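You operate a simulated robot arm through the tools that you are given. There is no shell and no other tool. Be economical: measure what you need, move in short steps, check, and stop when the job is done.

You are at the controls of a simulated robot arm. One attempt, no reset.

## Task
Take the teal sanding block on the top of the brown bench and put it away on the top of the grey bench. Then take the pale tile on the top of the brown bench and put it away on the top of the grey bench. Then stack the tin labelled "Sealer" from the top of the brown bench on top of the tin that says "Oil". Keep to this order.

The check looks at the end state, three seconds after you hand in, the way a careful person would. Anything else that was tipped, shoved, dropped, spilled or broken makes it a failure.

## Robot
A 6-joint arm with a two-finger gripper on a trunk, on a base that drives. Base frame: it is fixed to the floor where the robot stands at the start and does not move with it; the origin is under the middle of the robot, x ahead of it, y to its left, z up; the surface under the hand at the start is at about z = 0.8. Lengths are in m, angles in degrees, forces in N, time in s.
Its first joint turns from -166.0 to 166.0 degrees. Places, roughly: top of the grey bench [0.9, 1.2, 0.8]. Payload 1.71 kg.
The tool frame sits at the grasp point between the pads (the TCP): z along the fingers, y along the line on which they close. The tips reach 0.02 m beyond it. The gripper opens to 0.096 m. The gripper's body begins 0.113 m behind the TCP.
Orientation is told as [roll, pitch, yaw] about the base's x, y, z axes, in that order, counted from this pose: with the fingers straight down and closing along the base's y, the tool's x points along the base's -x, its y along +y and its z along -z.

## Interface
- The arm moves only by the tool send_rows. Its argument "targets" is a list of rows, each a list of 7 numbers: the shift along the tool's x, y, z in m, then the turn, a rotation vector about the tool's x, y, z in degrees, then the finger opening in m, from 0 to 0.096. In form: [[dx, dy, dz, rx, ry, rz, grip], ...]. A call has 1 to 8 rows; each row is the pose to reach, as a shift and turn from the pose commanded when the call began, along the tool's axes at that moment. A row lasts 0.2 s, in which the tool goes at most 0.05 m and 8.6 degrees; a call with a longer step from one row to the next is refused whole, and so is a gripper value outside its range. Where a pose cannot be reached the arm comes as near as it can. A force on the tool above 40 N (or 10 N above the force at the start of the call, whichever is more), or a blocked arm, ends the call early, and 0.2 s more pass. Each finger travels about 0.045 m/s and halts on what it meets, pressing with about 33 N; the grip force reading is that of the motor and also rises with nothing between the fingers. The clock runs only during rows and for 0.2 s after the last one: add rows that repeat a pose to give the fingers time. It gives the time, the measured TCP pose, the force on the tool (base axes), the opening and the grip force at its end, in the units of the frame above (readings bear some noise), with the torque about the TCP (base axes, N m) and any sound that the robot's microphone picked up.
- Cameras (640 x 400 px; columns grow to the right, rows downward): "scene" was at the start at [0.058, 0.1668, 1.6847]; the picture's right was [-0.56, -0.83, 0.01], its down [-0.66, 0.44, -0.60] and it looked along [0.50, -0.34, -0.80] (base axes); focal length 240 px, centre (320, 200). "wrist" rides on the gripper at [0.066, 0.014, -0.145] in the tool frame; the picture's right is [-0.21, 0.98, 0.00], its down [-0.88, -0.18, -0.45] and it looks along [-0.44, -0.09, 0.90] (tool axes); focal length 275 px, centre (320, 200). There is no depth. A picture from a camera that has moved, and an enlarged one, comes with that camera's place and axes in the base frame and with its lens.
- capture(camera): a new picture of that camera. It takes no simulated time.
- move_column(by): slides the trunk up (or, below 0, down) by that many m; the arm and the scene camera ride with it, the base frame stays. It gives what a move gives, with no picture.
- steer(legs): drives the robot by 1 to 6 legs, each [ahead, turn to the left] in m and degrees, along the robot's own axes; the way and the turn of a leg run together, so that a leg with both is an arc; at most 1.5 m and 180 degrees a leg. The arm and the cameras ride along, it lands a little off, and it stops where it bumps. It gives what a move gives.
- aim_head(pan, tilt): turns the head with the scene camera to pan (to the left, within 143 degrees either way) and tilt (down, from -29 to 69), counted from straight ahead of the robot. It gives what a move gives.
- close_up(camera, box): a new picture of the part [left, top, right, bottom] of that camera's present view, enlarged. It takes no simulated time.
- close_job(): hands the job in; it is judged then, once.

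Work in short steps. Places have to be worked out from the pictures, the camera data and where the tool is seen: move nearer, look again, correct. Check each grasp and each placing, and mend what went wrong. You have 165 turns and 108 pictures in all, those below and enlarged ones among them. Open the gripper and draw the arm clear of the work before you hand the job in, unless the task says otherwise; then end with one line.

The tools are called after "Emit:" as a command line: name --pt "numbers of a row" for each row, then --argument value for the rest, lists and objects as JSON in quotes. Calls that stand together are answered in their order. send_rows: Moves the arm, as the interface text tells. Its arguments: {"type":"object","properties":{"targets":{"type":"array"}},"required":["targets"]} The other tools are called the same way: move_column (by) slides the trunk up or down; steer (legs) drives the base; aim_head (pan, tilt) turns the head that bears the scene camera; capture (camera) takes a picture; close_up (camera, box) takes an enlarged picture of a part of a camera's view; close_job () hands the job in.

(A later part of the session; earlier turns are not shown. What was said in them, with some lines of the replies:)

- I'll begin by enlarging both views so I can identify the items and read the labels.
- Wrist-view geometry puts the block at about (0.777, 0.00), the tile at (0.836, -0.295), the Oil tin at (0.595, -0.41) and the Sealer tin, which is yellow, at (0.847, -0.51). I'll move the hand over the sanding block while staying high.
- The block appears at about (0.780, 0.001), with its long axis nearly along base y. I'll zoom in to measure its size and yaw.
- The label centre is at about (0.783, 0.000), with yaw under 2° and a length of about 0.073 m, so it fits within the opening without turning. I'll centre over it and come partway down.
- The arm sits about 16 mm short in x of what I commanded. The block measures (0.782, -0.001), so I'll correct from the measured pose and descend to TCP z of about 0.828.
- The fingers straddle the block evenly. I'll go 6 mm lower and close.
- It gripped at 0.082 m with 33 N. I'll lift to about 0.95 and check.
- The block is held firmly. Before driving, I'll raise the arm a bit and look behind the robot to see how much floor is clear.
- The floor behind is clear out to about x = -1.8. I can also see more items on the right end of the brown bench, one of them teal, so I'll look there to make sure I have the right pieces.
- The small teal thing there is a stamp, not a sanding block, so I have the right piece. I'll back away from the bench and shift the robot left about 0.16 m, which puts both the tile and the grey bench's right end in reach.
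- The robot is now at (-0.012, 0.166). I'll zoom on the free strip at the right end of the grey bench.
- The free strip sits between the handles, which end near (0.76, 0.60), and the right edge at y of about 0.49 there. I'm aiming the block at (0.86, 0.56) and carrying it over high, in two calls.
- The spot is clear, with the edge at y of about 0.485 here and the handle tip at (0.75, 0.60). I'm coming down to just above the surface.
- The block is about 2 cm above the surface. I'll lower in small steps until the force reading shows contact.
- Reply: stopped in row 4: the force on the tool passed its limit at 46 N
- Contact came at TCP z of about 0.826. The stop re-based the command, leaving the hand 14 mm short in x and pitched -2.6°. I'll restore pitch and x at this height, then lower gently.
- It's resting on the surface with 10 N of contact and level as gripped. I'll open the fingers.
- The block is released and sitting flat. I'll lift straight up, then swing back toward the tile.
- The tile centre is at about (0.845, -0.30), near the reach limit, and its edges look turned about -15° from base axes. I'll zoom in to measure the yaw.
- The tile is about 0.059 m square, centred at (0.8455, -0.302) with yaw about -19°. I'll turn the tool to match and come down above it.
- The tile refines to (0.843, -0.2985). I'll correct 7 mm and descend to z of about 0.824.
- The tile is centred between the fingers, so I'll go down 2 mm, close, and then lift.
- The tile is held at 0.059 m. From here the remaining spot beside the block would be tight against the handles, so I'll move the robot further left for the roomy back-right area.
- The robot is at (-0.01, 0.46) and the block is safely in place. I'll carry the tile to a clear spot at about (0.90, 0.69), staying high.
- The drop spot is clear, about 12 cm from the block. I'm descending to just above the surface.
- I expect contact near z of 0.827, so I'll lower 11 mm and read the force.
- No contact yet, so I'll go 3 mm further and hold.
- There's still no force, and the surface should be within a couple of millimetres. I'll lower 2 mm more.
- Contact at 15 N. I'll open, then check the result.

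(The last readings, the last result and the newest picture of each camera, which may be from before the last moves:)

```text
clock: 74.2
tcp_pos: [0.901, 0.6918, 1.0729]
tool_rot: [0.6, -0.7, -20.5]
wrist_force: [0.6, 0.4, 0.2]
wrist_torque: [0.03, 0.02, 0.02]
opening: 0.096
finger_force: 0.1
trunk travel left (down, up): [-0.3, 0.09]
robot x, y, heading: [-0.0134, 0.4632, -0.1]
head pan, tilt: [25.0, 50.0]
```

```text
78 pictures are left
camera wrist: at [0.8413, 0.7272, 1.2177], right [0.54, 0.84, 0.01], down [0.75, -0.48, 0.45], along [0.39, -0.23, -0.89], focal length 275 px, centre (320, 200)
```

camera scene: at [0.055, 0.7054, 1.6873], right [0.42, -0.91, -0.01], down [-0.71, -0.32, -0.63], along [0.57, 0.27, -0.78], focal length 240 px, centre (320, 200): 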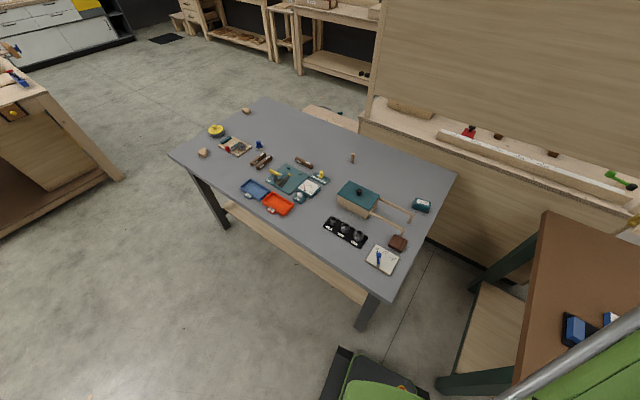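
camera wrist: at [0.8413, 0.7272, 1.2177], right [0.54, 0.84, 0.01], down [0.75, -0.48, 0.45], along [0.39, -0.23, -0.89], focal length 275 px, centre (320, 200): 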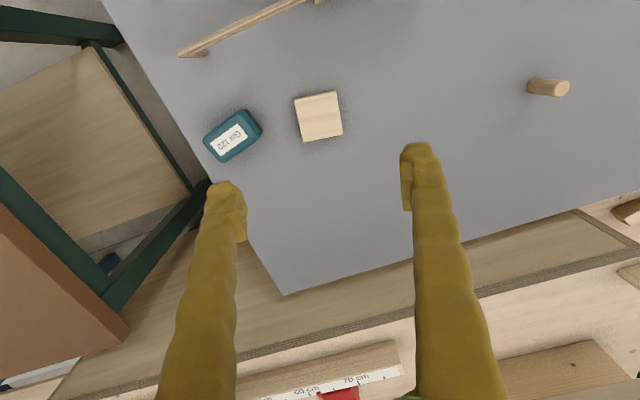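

Both pieces rest flat on the grey bench. Next are the tins: I'll retract the arm, then back off and drive to a stand near (0, -0.3) where both tins are well inside reach.

Emit:
send_rows --pt "0.031 -0.029 -0.008 0 0.1 -2.5 0.096" --pt "0.061 -0.058 -0.015 0 0.2 -5 0.096" --pt "0.092 -0.086 -0.022 0 0.3 -7.5 0.096" --pt "0.122 -0.115 -0.03 0 0.4 -10 0.096" --pt "0.153 -0.144 -0.035 0 0.5 -12.5 0.096" --pt "0.184 -0.173 -0.04 0 0.6 -15 0.096" --pt "0.214 -0.201 -0.045 0 0.7 -17.5 0.096" --pt "0.245 -0.23 -0.05 0 0.7 -20.5 0.096"

Emit:
steer --legs '[[-0.4, 0], [0, -90], [0.78, 0], [0, 90]]'

Emit:
aim_head --pan -20 --tilt 45

Emit:
capture --camera "scene"

```text
clock: 76.0
tcp_pos: [0.5894, 0.5585, 1.1175]
tool_rot: [0.4, -0.1, -0.1]
wrist_force: [-0.4, 0.2, 0.6]
wrist_torque: [-0.01, 0.03, 0.02]
opening: 0.0961
finger_force: 0.0
trunk travel left (down, up): [-0.3, 0.09]
robot x, y, heading: [-0.0108, 0.4706, -0.4]
head pan, tilt: [25.0, 50.0]
```

```text
clock: 96.2
tcp_pos: [0.2198, -0.1848, 1.1169]
tool_rot: [0.4, -0.3, 3.9]
wrist_force: [0.1, 0.3, -0.7]
wrist_torque: [-0.01, 0.03, 0.03]
opening: 0.0962
finger_force: 0.1
trunk travel left (down, up): [-0.3, 0.09]
robot x, y, heading: [-0.374, -0.3208, 3.5]
head pan, tilt: [25.0, 50.0]
```

```text
clock: 97.3
tcp_pos: [0.2045, -0.1851, 1.1252]
tool_rot: [0.3, -1.0, 3.9]
wrist_force: [0.6, 1.0, 0.3]
wrist_torque: [-0.01, -0.01, -0.05]
opening: 0.0959
finger_force: 0.1
trunk travel left (down, up): [-0.3, 0.09]
robot x, y, heading: [-0.3751, -0.3234, 3.8]
head pan, tilt: [-20.0, 45.0]
```

```text
77 pictures are left
camera scene: at [-0.3142, -0.1387, 1.6942], right [-0.28, -0.96, 0.01], down [-0.69, 0.2, -0.7], along [0.67, -0.2, -0.72], focal length 240 px, centre (320, 200)
```

scene: 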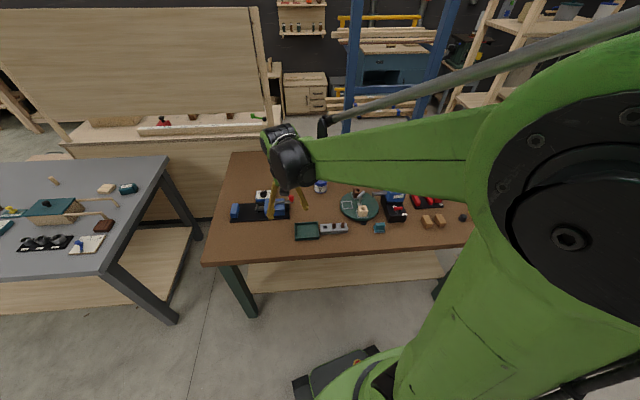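

The robot is at (-0.375, -0.32), heading 3.8°. I'll straighten up and drive 0.32 m ahead, leaving clearance to the bench.

Emit:
steer --legs '[[0, -3.8], [0.32, 0]]'

Emit:
capture --camera "wrist"

Emit:
capture --camera "scene"

```text
clock: 100.6
tcp_pos: [0.5348, -0.2323, 1.124]
tool_rot: [0.4, -1.0, -0.4]
wrist_force: [0.1, 0.6, -0.1]
wrist_torque: [-0.02, -0.06, 0.01]
opening: 0.0961
finger_force: 0.1
trunk travel left (down, up): [-0.3, 0.09]
robot x, y, heading: [-0.049, -0.3255, -0.7]
head pan, tilt: [-20.0, 45.0]
```

```text
76 pictures are left
camera wrist: at [0.467, -0.2182, 1.2695], right [0.21, 0.98, 0.01], down [0.87, -0.19, 0.46], along [0.45, -0.09, -0.89], focal length 275 px, centre (320, 200)
```

wrist: 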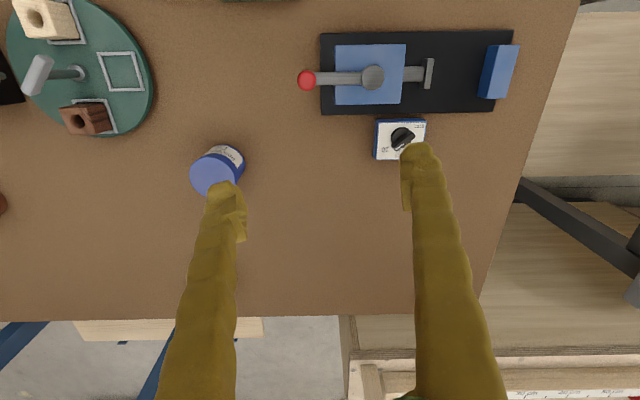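

```text
75 pictures are left
camera scene: at [0.0226, -0.1461, 1.6941], right [-0.35, -0.94, 0.01], down [-0.67, 0.25, -0.7], along [0.65, -0.25, -0.72], focal length 240 px, centre (320, 200)
```

scene: 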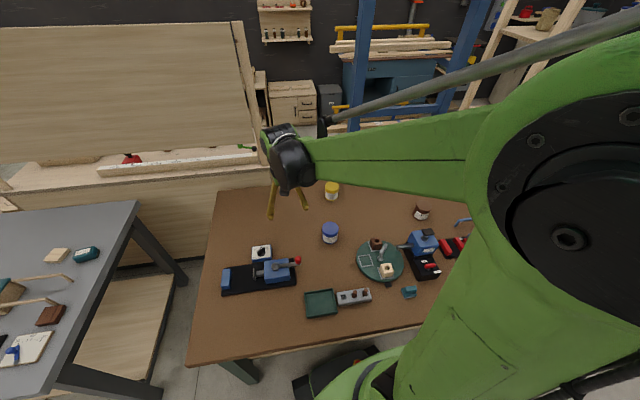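

The Oil tin's lid is at about (0.59, -0.405). I'll move the open hand high over to the Sealer tin and look.

Emit:
send_rows --pt "-0.034 -0.032 0 0 0.1 0 0.096" --pt "-0.068 -0.065 0 0 0.3 0 0.096" --pt "-0.101 -0.097 0 0 0.4 0 0.096" --pt "-0.135 -0.13 0 0 0.5 0 0.096" --pt "-0.169 -0.162 0 0 0.6 0 0.096" --pt "-0.2 -0.195 0 0 0.7 0 0.096" --pt "-0.235 -0.227 0 0 0.8 0 0.096" --pt "-0.27 -0.26 0 0 0.9 0 0.096"

Emit:
capture --camera "wrist"

```text
clock: 102.4
tcp_pos: [0.7892, -0.492, 1.1385]
tool_rot: [0.4, -0.9, -0.3]
wrist_force: [-0.7, -0.2, 0.2]
wrist_torque: [-0.04, -0.07, 0.04]
opening: 0.0959
finger_force: 0.1
trunk travel left (down, up): [-0.3, 0.09]
robot x, y, heading: [-0.051, -0.3256, -0.7]
head pan, tilt: [-20.0, 45.0]
```

```text
74 pictures are left
camera wrist: at [0.7211, -0.4779, 1.2832], right [0.21, 0.98, 0.01], down [0.87, -0.19, 0.46], along [0.45, -0.09, -0.89], focal length 275 px, centre (320, 200)
```

wrist: 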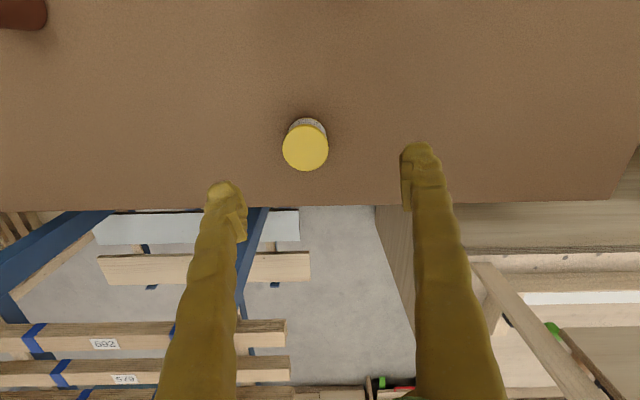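

The Sealer tin is in view, so I'll zoom to get its lid and base.

Emit:
close_up --camera "wrist" --box '[260, 105, 356, 180]'

```text
5.33 times, centred on (308, 142) of wrist
camera zoom: at [0.7211, -0.4779, 1.2832], right [0.21, 0.98, 0.01], down [0.87, -0.19, 0.46], along [0.45, -0.09, -0.89], focal length 1468 px, centre (384, 507)
```

zoom: 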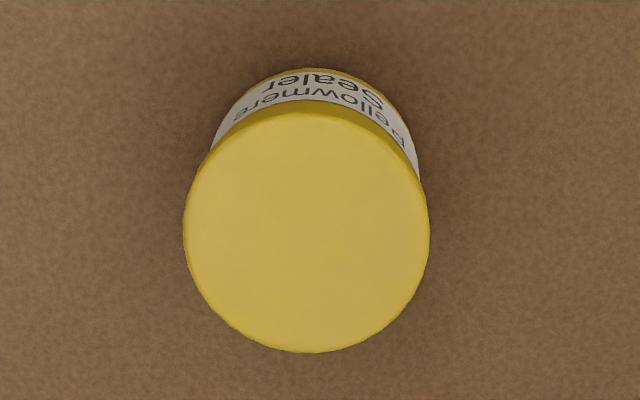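

The Sealer tin is about 0.072 m across and 0.06 m tall, centred near (0.839, -0.523). I'll go above it with the tips still clear of the lid.

Emit:
send_rows --pt "-0.025 -0.015 0.02 0 0.2 0 0.096" --pt "-0.05 -0.031 0.045 0 0.5 0 0.096" --pt "-0.05 -0.031 0.09 0 0.9 0 0.096" --pt "-0.05 -0.031 0.135 0 0.9 0 0.096" --pt "-0.05 -0.031 0.175 0 0.9 0 0.096" --pt "-0.05 -0.031 0.205 0 0.9 0 0.096" --pt "-0.05 -0.031 0.205 0 0.9 0 0.096"

Emit:
capture --camera "wrist"

```text
clock: 104.0
tcp_pos: [0.8415, -0.5277, 0.9321]
tool_rot: [0.4, -0.1, -0.4]
wrist_force: [0.6, -0.1, 0.5]
wrist_torque: [0.04, 0.01, 0.03]
opening: 0.0957
finger_force: 0.0
trunk travel left (down, up): [-0.3, 0.09]
robot x, y, heading: [-0.0484, -0.3297, -0.7]
head pan, tilt: [-20.0, 45.0]
```

```text
72 pictures are left
camera wrist: at [0.7759, -0.513, 1.078], right [0.21, 0.98, 0.01], down [0.87, -0.19, 0.44], along [0.44, -0.09, -0.9], focal length 275 px, centre (320, 200)
```

wrist: 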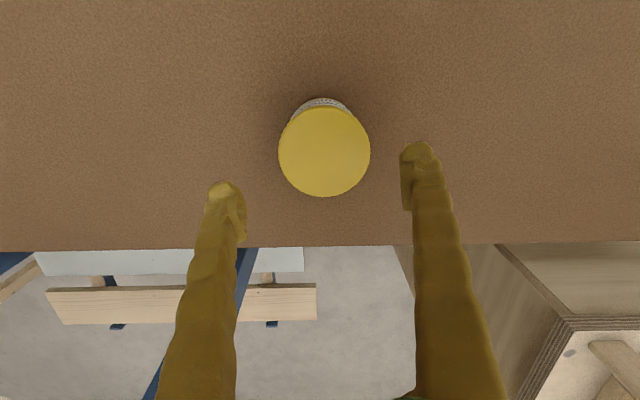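

The tin's lid centre refines to (0.838, -0.522), top at about 0.868. I'll correct and descend around it to TCP z of about 0.838.

Emit:
send_rows --pt "0.0035 0.0055 0.01 0 0 0 0.096" --pt "0.0035 0.0055 0.03 0 0 0 0.096" --pt "0.0035 0.0055 0.055 0 0 0 0.096" --pt "0.0035 0.0055 0.08 0 0 0 0.096" --pt "0.0035 0.0055 0.094 0 0 0 0.096" --pt "0.0035 0.0055 0.094 0 0 0 0.096"

Emit:
capture --camera "wrist"

```text
clock: 105.4
tcp_pos: [0.8371, -0.5165, 0.84]
tool_rot: [0.4, -0.1, -0.4]
wrist_force: [-0.8, 0.0, -0.2]
wrist_torque: [-0.01, 0.03, -0.01]
opening: 0.0958
finger_force: 0.1
trunk travel left (down, up): [-0.3, 0.09]
robot x, y, heading: [-0.0494, -0.328, -0.8]
head pan, tilt: [-20.0, 45.0]
```

```text
71 pictures are left
camera wrist: at [0.771, -0.5026, 0.9855], right [0.21, 0.98, 0.01], down [0.87, -0.19, 0.44], along [0.44, -0.09, -0.9], focal length 275 px, centre (320, 200)
```

wrist: 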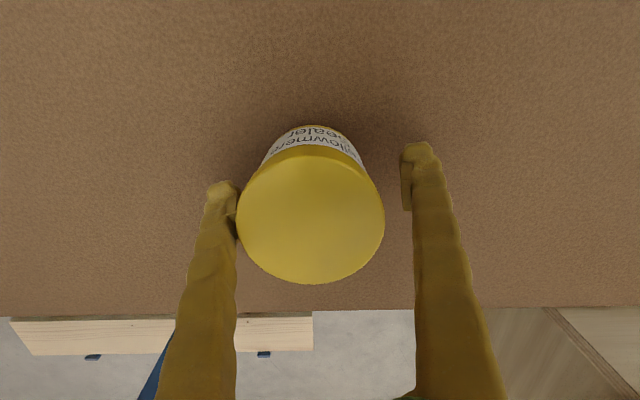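

The tin is about 4 mm toward the left finger, so I'll shift by that amount, then close.

Emit:
send_rows --pt "0.001 -0.004 0.002 0 0 0 0.096" --pt "0.001 -0.004 0.002 0 0 0 0.08" --pt "0.001 -0.004 0.002 0 0 0 0.06" --pt "0.001 -0.004 0.002 0 0 0 0.055" --pt "0.001 -0.004 0.002 0 0 0 0.055" --pt "0.001 -0.004 0.002 0 0 0 0.055"

Emit:
capture --camera "wrist"

```text
clock: 106.8
tcp_pos: [0.8372, -0.5209, 0.8391]
tool_rot: [0.4, -0.1, -0.4]
wrist_force: [-0.3, -1.5, 1.6]
wrist_torque: [-0.02, 0.02, 0.04]
opening: 0.0807
finger_force: 33.3
trunk travel left (down, up): [-0.3, 0.09]
robot x, y, heading: [-0.0489, -0.3286, -0.6]
head pan, tilt: [-20.0, 45.0]
```

```text
70 pictures are left
camera wrist: at [0.7699, -0.5065, 0.985], right [0.21, 0.98, 0.01], down [0.87, -0.19, 0.44], along [0.44, -0.09, -0.9], focal length 275 px, centre (320, 200)
```

wrist: 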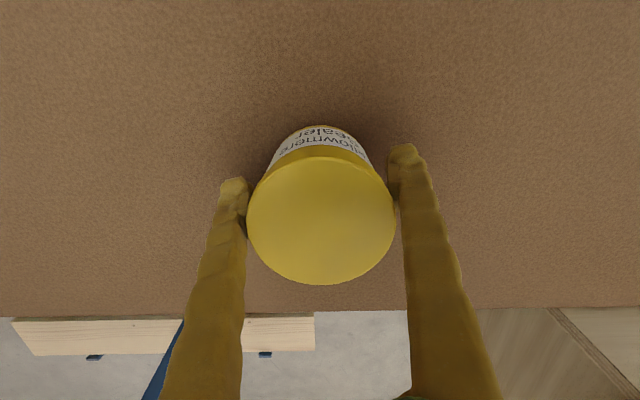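

Gripped at 33 N. I'll lift gently and check that it's seated straight.

Emit:
send_rows --pt "0 0 -0.01 0 0 0 0.055" --pt "0 0 -0.03 0 0 0 0.055" --pt "0 0 -0.06 0 0 0 0.055" --pt "0 0 -0.1 0 0 0 0.055" --pt "0 0 -0.14 0 0 0 0.055" --pt "0 0 -0.17 0 0 0 0.055" --pt "0 0 -0.19 0 0 0 0.055"

Emit:
capture --camera "wrist"

Emit:
capture --camera "scene"

```text
clock: 108.4
tcp_pos: [0.8365, -0.5225, 1.0273]
tool_rot: [0.4, -0.1, -0.4]
wrist_force: [-0.1, 0.4, -3.1]
wrist_torque: [-0.01, 0.01, 0.02]
opening: 0.0805
finger_force: 33.0
trunk travel left (down, up): [-0.3, 0.09]
robot x, y, heading: [-0.0511, -0.3305, -0.8]
head pan, tilt: [-20.0, 45.0]
```

```text
69 pictures are left
camera wrist: at [0.7699, -0.5087, 1.1737], right [0.21, 0.98, 0.01], down [0.87, -0.19, 0.44], along [0.44, -0.09, -0.9], focal length 275 px, centre (320, 200)
```

wrist: 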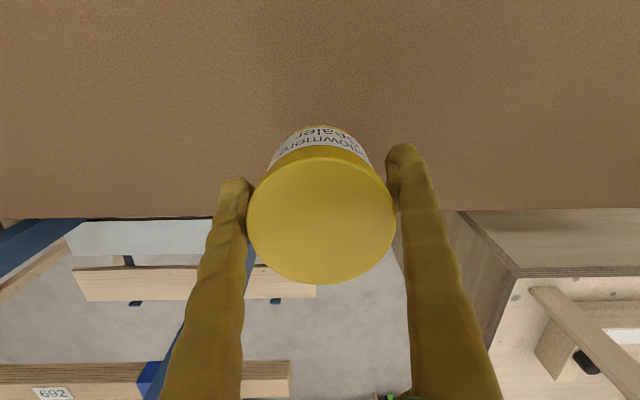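

```text
68 pictures are left
camera scene: at [0.0231, -0.1463, 1.6941], right [-0.35, -0.94, 0.01], down [-0.67, 0.25, -0.7], along [0.65, -0.25, -0.72], focal length 240 px, centre (320, 200)
```

scene: 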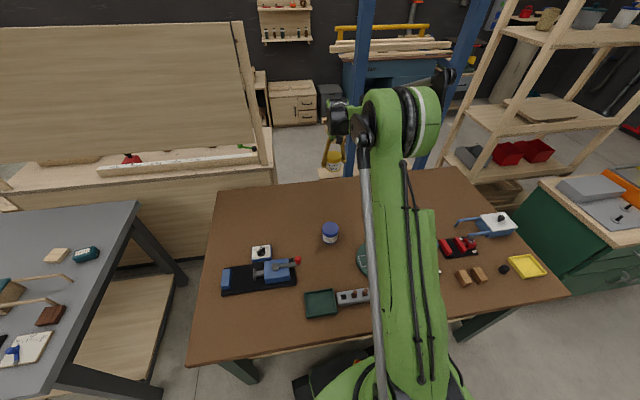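

The tin hangs straight and its centre is within 2 mm of the TCP. I'll move up and over the Oil tin at z of about 1.19, where the lid below stays visible past the held tin.

Emit:
send_rows --pt "0.034 0.016 -0.023 0 0 0 0.055" --pt "0.068 0.032 -0.047 0 0 0 0.055" --pt "0.101 0.048 -0.07 0 0 0 0.055" --pt "0.135 0.064 -0.093 0 0 0 0.055" --pt "0.169 0.08 -0.116 0 0 0 0.055" --pt "0.203 0.096 -0.14 0 0 0 0.055" --pt "0.2365 0.1125 -0.163 0 0 0 0.055" --pt "0.2365 0.1125 -0.163 0 0 0 0.055"

Emit:
capture --camera "wrist"

Emit:
close_up --camera "scene" --box '[250, 160, 410, 260]'

```text
clock: 110.2
tcp_pos: [0.5982, -0.4087, 1.1936]
tool_rot: [0.4, -0.1, -0.4]
wrist_force: [-1.2, -0.4, -1.5]
wrist_torque: [-0.03, -0.03, -0.01]
opening: 0.0806
finger_force: 33.1
trunk travel left (down, up): [-0.3, 0.09]
robot x, y, heading: [-0.0508, -0.3277, -0.8]
head pan, tilt: [-20.0, 45.0]
```

```text
67 pictures are left
camera wrist: at [0.5312, -0.3956, 1.3393], right [0.21, 0.98, 0.01], down [0.87, -0.19, 0.45], along [0.44, -0.09, -0.9], focal length 275 px, centre (320, 200)
```

wrist: 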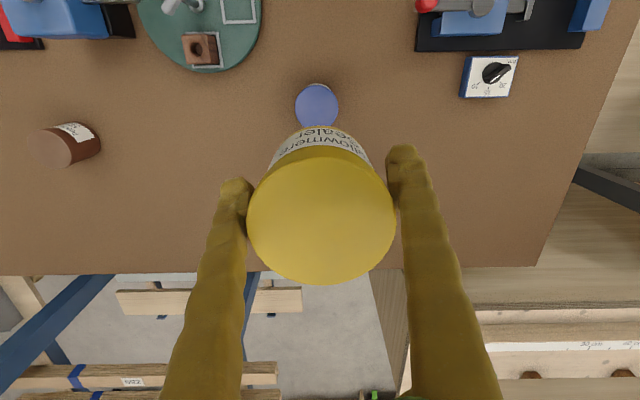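

```text
4.00 times, centred on (330, 210) of scene
camera zoom: at [0.0221, -0.1458, 1.6941], right [-0.35, -0.94, 0.01], down [-0.67, 0.25, -0.7], along [0.65, -0.25, -0.72], focal length 959 px, centre (280, 160)
```

zoom: 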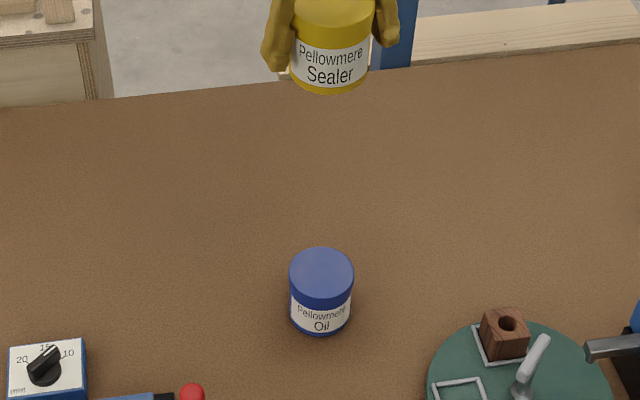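

Zooming in on the blue lid for a precise centre.

Emit:
close_up --camera "wrist" --box '[280, 75, 360, 125]'

```text
8.00 times, centred on (320, 100) of wrist
camera zoom: at [0.5312, -0.3956, 1.3393], right [0.21, 0.98, 0.01], down [0.87, -0.19, 0.45], along [0.44, -0.09, -0.9], focal length 2202 px, centre (320, 1000)
```

zoom: 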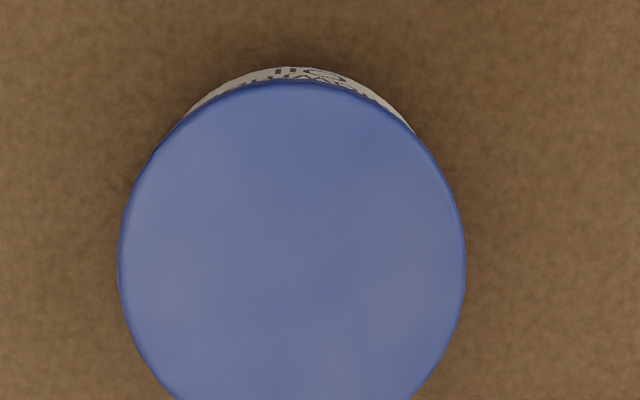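

The Oil lid centre agrees across two cameras at about (0.595, -0.4135), with the same 0.071 m diameter. I'll align and descend to leave about 3 cm of gap, then check from the scene camera.

Emit:
send_rows --pt "0.002 -0.002 0.03 0 0 0 0.055" --pt "0.004 -0.004 0.075 0 0 0 0.055" --pt "0.004 -0.004 0.12 0 0 0 0.055" --pt "0.004 -0.004 0.165 0 0 0 0.055" --pt "0.004 -0.004 0.21 0 0 0 0.055" --pt "0.004 -0.004 0.24 0 0 0 0.055" --pt "0.004 -0.004 0.25 0 0 0 0.055" --pt "0.004 -0.004 0.25 0 0 0 0.055"

Emit:
close_up --camera "scene" --box '[280, 180, 380, 250]'

Emit:
capture --camera "wrist"

```text
clock: 112.0
tcp_pos: [0.5967, -0.4113, 0.9418]
tool_rot: [0.4, -0.1, -0.4]
wrist_force: [-0.1, -0.5, -2.5]
wrist_torque: [0.01, 0.0, -0.04]
opening: 0.0805
finger_force: 32.5
trunk travel left (down, up): [-0.3, 0.09]
robot x, y, heading: [-0.05, -0.3252, -0.8]
head pan, tilt: [-20.0, 45.0]
```

```text
5.71 times, centred on (330, 215) of scene
camera zoom: at [0.0229, -0.1461, 1.6941], right [-0.35, -0.94, 0.01], down [-0.67, 0.25, -0.7], along [0.65, -0.25, -0.72], focal length 1370 px, centre (263, 114)
```

zoom: 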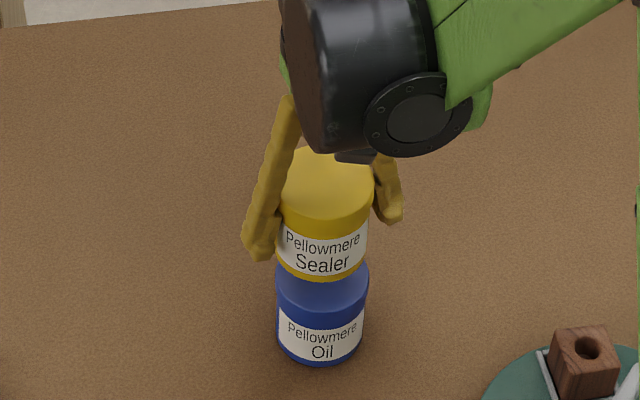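

```text
63 pictures are left
camera wrist: at [0.5303, -0.3977, 1.0876], right [0.21, 0.98, 0.01], down [0.87, -0.19, 0.44], along [0.44, -0.09, -0.9], focal length 275 px, centre (320, 200)
```

wrist: 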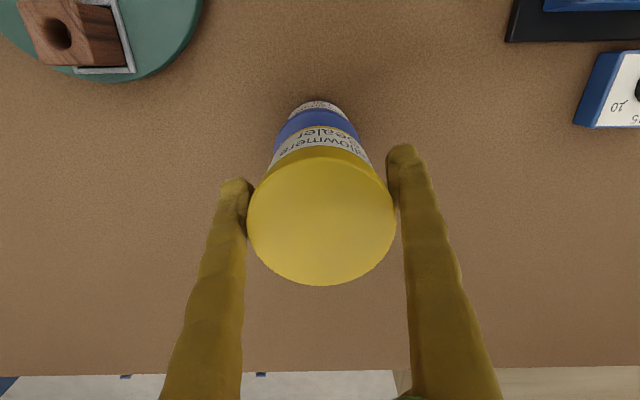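

Both views show the tins coaxial to within a millimetre or two. I'll lower 30 mm, then creep down to contact.

Emit:
send_rows --pt "0.001 -0.001 0.01 0 0 0 0.055" --pt "0.001 -0.001 0.018 0 0 0 0.055" --pt "0.001 -0.001 0.024 0 0 0 0.055" --pt "0.001 -0.001 0.028 0 0 0 0.055" --pt "0.001 -0.001 0.028 0 0 0 0.055"

Emit:
close_up --camera "scene" --box '[280, 180, 380, 250]'

```text
clock: 113.2
tcp_pos: [0.5962, -0.4147, 0.9149]
tool_rot: [0.4, -0.2, -0.4]
wrist_force: [-0.1, 0.5, -2.2]
wrist_torque: [-0.02, -0.02, -0.01]
opening: 0.0805
finger_force: 33.3
trunk travel left (down, up): [-0.3, 0.09]
robot x, y, heading: [-0.0528, -0.3303, -0.7]
head pan, tilt: [-20.0, 45.0]
```

```text
5.71 times, centred on (330, 215) of scene
camera zoom: at [0.023, -0.1462, 1.6941], right [-0.35, -0.94, 0.01], down [-0.67, 0.25, -0.7], along [0.65, -0.25, -0.72], focal length 1370 px, centre (263, 114)
```

zoom: 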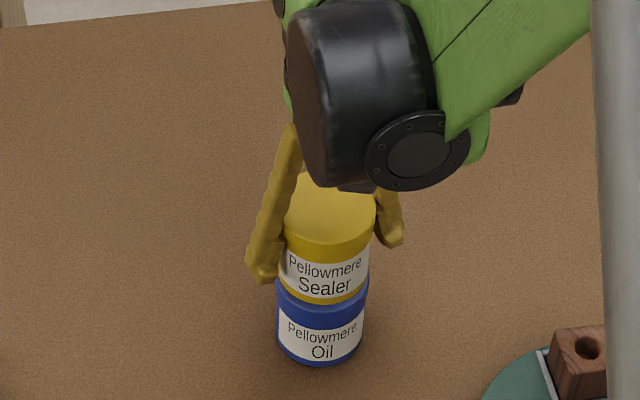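

It drifted about 2 mm toward -y, so I'll shift back 2 mm and creep down.

Emit:
send_rows --pt "0 0.002 0 0 0 0 0.055" --pt "0 0.002 0.002 0 0 0 0.055" --pt "0 0.002 0.004 0 0 0 0.055" --pt "0 0.002 0.005 0 0 0 0.055" --pt "0 0.002 0.005 0 0 0 0.055"

```text
clock: 114.4
tcp_pos: [0.5936, -0.4118, 0.912]
tool_rot: [0.4, 0.0, -0.4]
wrist_force: [6.8, -3.6, 34.1]
wrist_torque: [-0.02, 0.05, 0.05]
opening: 0.0806
finger_force: 33.0
trunk travel left (down, up): [-0.3, 0.09]
robot x, y, heading: [-0.0498, -0.3251, -0.6]
head pan, tilt: [-20.0, 45.0]
```

Contact at z of about 0.912 with 34 N. I'll ease up 2 mm to relieve the load.

Emit:
send_rows --pt "0 0 -0.001 0 0 0 0.055" --pt "0 0 -0.0017 0 0 0 0.055" --pt "0 0 -0.0017 0 0 0 0.055"

Emit:
close_up --camera "scene" --box '[280, 180, 380, 250]'

```text
clock: 115.2
tcp_pos: [0.5943, -0.411, 0.9126]
tool_rot: [0.5, -0.2, -0.3]
wrist_force: [-0.6, 0.3, -1.8]
wrist_torque: [0.0, 0.01, -0.01]
opening: 0.0806
finger_force: 32.9
trunk travel left (down, up): [-0.3, 0.09]
robot x, y, heading: [-0.0534, -0.3271, -0.8]
head pan, tilt: [-20.0, 45.0]
```

```text
5.71 times, centred on (330, 215) of scene
camera zoom: at [0.0229, -0.1461, 1.694], right [-0.35, -0.94, 0.01], down [-0.67, 0.25, -0.7], along [0.65, -0.25, -0.72], focal length 1370 px, centre (263, 114)
```

zoom: 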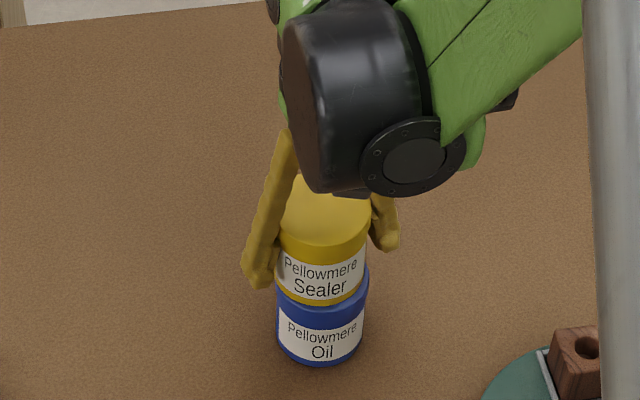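

The load is off, and the tin is just hovering about 2 mm left of centre. I'll nudge it 1.5 mm and set it down lightly.

Emit:
send_rows --pt "0 -0.0015 -0.0005 0 0 0 0.055" --pt "0 -0.0015 0.0003 0 0 0 0.055" --pt "0 -0.0015 0.0007 0 0 0 0.055" --pt "0 -0.0015 0.0007 0 0 0 0.055"

```text
clock: 116.2
tcp_pos: [0.5946, -0.4123, 0.9111]
tool_rot: [0.4, -0.1, -0.5]
wrist_force: [0.3, 0.1, 8.7]
wrist_torque: [0.11, 0.24, -0.02]
opening: 0.0804
finger_force: 33.4
trunk travel left (down, up): [-0.3, 0.09]
robot x, y, heading: [-0.0516, -0.3266, -0.8]
head pan, tilt: [-20.0, 45.0]
```

Light contact at 9 N. I'll open the fingers in place and look before withdrawing.

Emit:
send_rows --pt "0 0 0 0 0 0 0.083" --pt "0 0 0 0 0 0 0.09" --pt "0 0 0 0 0 0 0.096" --pt "0 0 0 0 0 0 0.096" --pt "0 0 0 0 0 0 0.096"

Emit:
capture --camera "wrist"

Emit:
close_up --camera "scene" --box '[280, 180, 380, 250]'

```text
clock: 117.4
tcp_pos: [0.5963, -0.4122, 0.9113]
tool_rot: [0.4, -0.2, -0.4]
wrist_force: [0.2, 0.1, 0.7]
wrist_torque: [0.0, -0.02, -0.01]
opening: 0.096
finger_force: 0.1
trunk travel left (down, up): [-0.3, 0.09]
robot x, y, heading: [-0.0562, -0.3275, -0.5]
head pan, tilt: [-20.0, 45.0]
```

```text
60 pictures are left
camera wrist: at [0.5296, -0.3982, 1.0566], right [0.21, 0.98, 0.01], down [0.87, -0.19, 0.44], along [0.44, -0.09, -0.9], focal length 275 px, centre (320, 200)
```

wrist: 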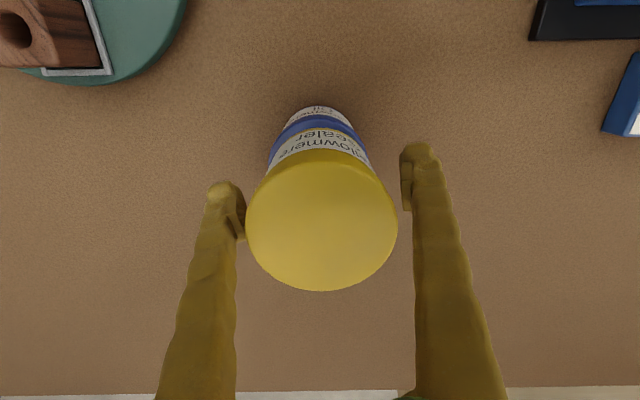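

```text
5.71 times, centred on (330, 215) of scene
camera zoom: at [0.0228, -0.1462, 1.6941], right [-0.35, -0.94, 0.01], down [-0.67, 0.25, -0.7], along [0.65, -0.25, -0.72], focal length 1370 px, centre (263, 114)
```

zoom: 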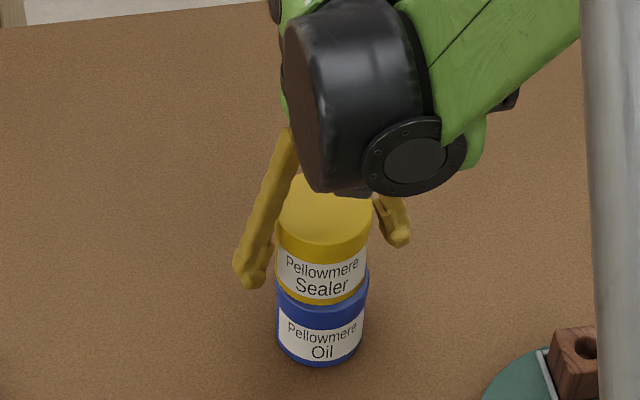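

The stack stands straight and the fingers are clear on both sides. I'll withdraw straight up, slowly at first, then back off.

Emit:
send_rows --pt "0 0 -0.01 0 0 0 0.096" --pt "0 0 -0.025 0 0 0 0.096" --pt "0 0 -0.045 0 0 0 0.096" --pt "0 0 -0.075 0 0 0 0.096" --pt "0 0 -0.115 0 0 0 0.096" --pt "0 0 -0.16 0 0 0 0.096" --pt "0 0 -0.2 0 0 0 0.096" --pt "0 0.03 -0.23 0 0 0 0.096"

Emit:
send_rows --pt "0 0.04 0 0 0 0 0.096" --pt "0 0.08 0 0 0 0 0.096" --pt "0 0.12 0 0 0 0 0.096" --pt "0 0.16 0 0 0 0 0.096"

Emit:
capture --camera "wrist"

Emit:
capture --camera "scene"

```text
clock: 119.2
tcp_pos: [0.5967, -0.3863, 1.1429]
tool_rot: [0.4, -0.1, -0.4]
wrist_force: [0.4, -0.2, -0.4]
wrist_torque: [0.02, -0.01, 0.03]
opening: 0.096
finger_force: 0.1
trunk travel left (down, up): [-0.3, 0.09]
robot x, y, heading: [-0.0526, -0.3255, -0.9]
head pan, tilt: [-20.0, 45.0]
```

```text
clock: 120.2
tcp_pos: [0.5963, -0.2228, 1.1426]
tool_rot: [0.4, -0.1, -0.3]
wrist_force: [1.0, 0.0, -0.2]
wrist_torque: [0.02, 0.03, -0.06]
opening: 0.0961
finger_force: 0.1
trunk travel left (down, up): [-0.3, 0.09]
robot x, y, heading: [-0.0505, -0.3278, -0.7]
head pan, tilt: [-20.0, 45.0]
```

```text
58 pictures are left
camera wrist: at [0.5304, -0.2091, 1.2882], right [0.21, 0.98, 0.01], down [0.87, -0.19, 0.44], along [0.44, -0.09, -0.9], focal length 275 px, centre (320, 200)
```

wrist: 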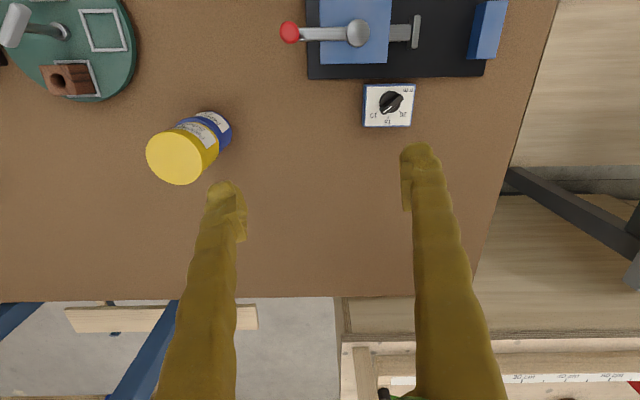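

```text
57 pictures are left
camera scene: at [0.0229, -0.1464, 1.6941], right [-0.35, -0.94, 0.01], down [-0.67, 0.25, -0.7], along [0.65, -0.25, -0.72], focal length 240 px, centre (320, 200)
```

scene: 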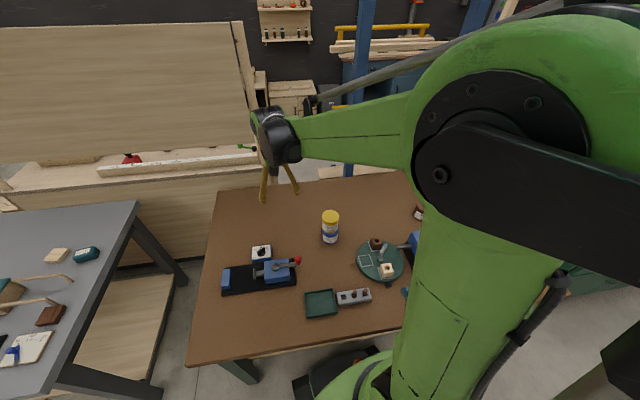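

The Sealer tin sits squarely on the Oil tin, both pieces lie flat on the grey bench, and nothing else has moved. The arm is clear and the gripper open, so I'm handing in.

Emit:
close_job

```text
The job is handed in.
```

The job is handed in: the teal sanding block, then the pale tile, were put on the grey bench, and the Sealer tin was then stacked on the Oil tin. The last pictures showed all of them in place and nothing else disturbed; the result of the check was not reported back.
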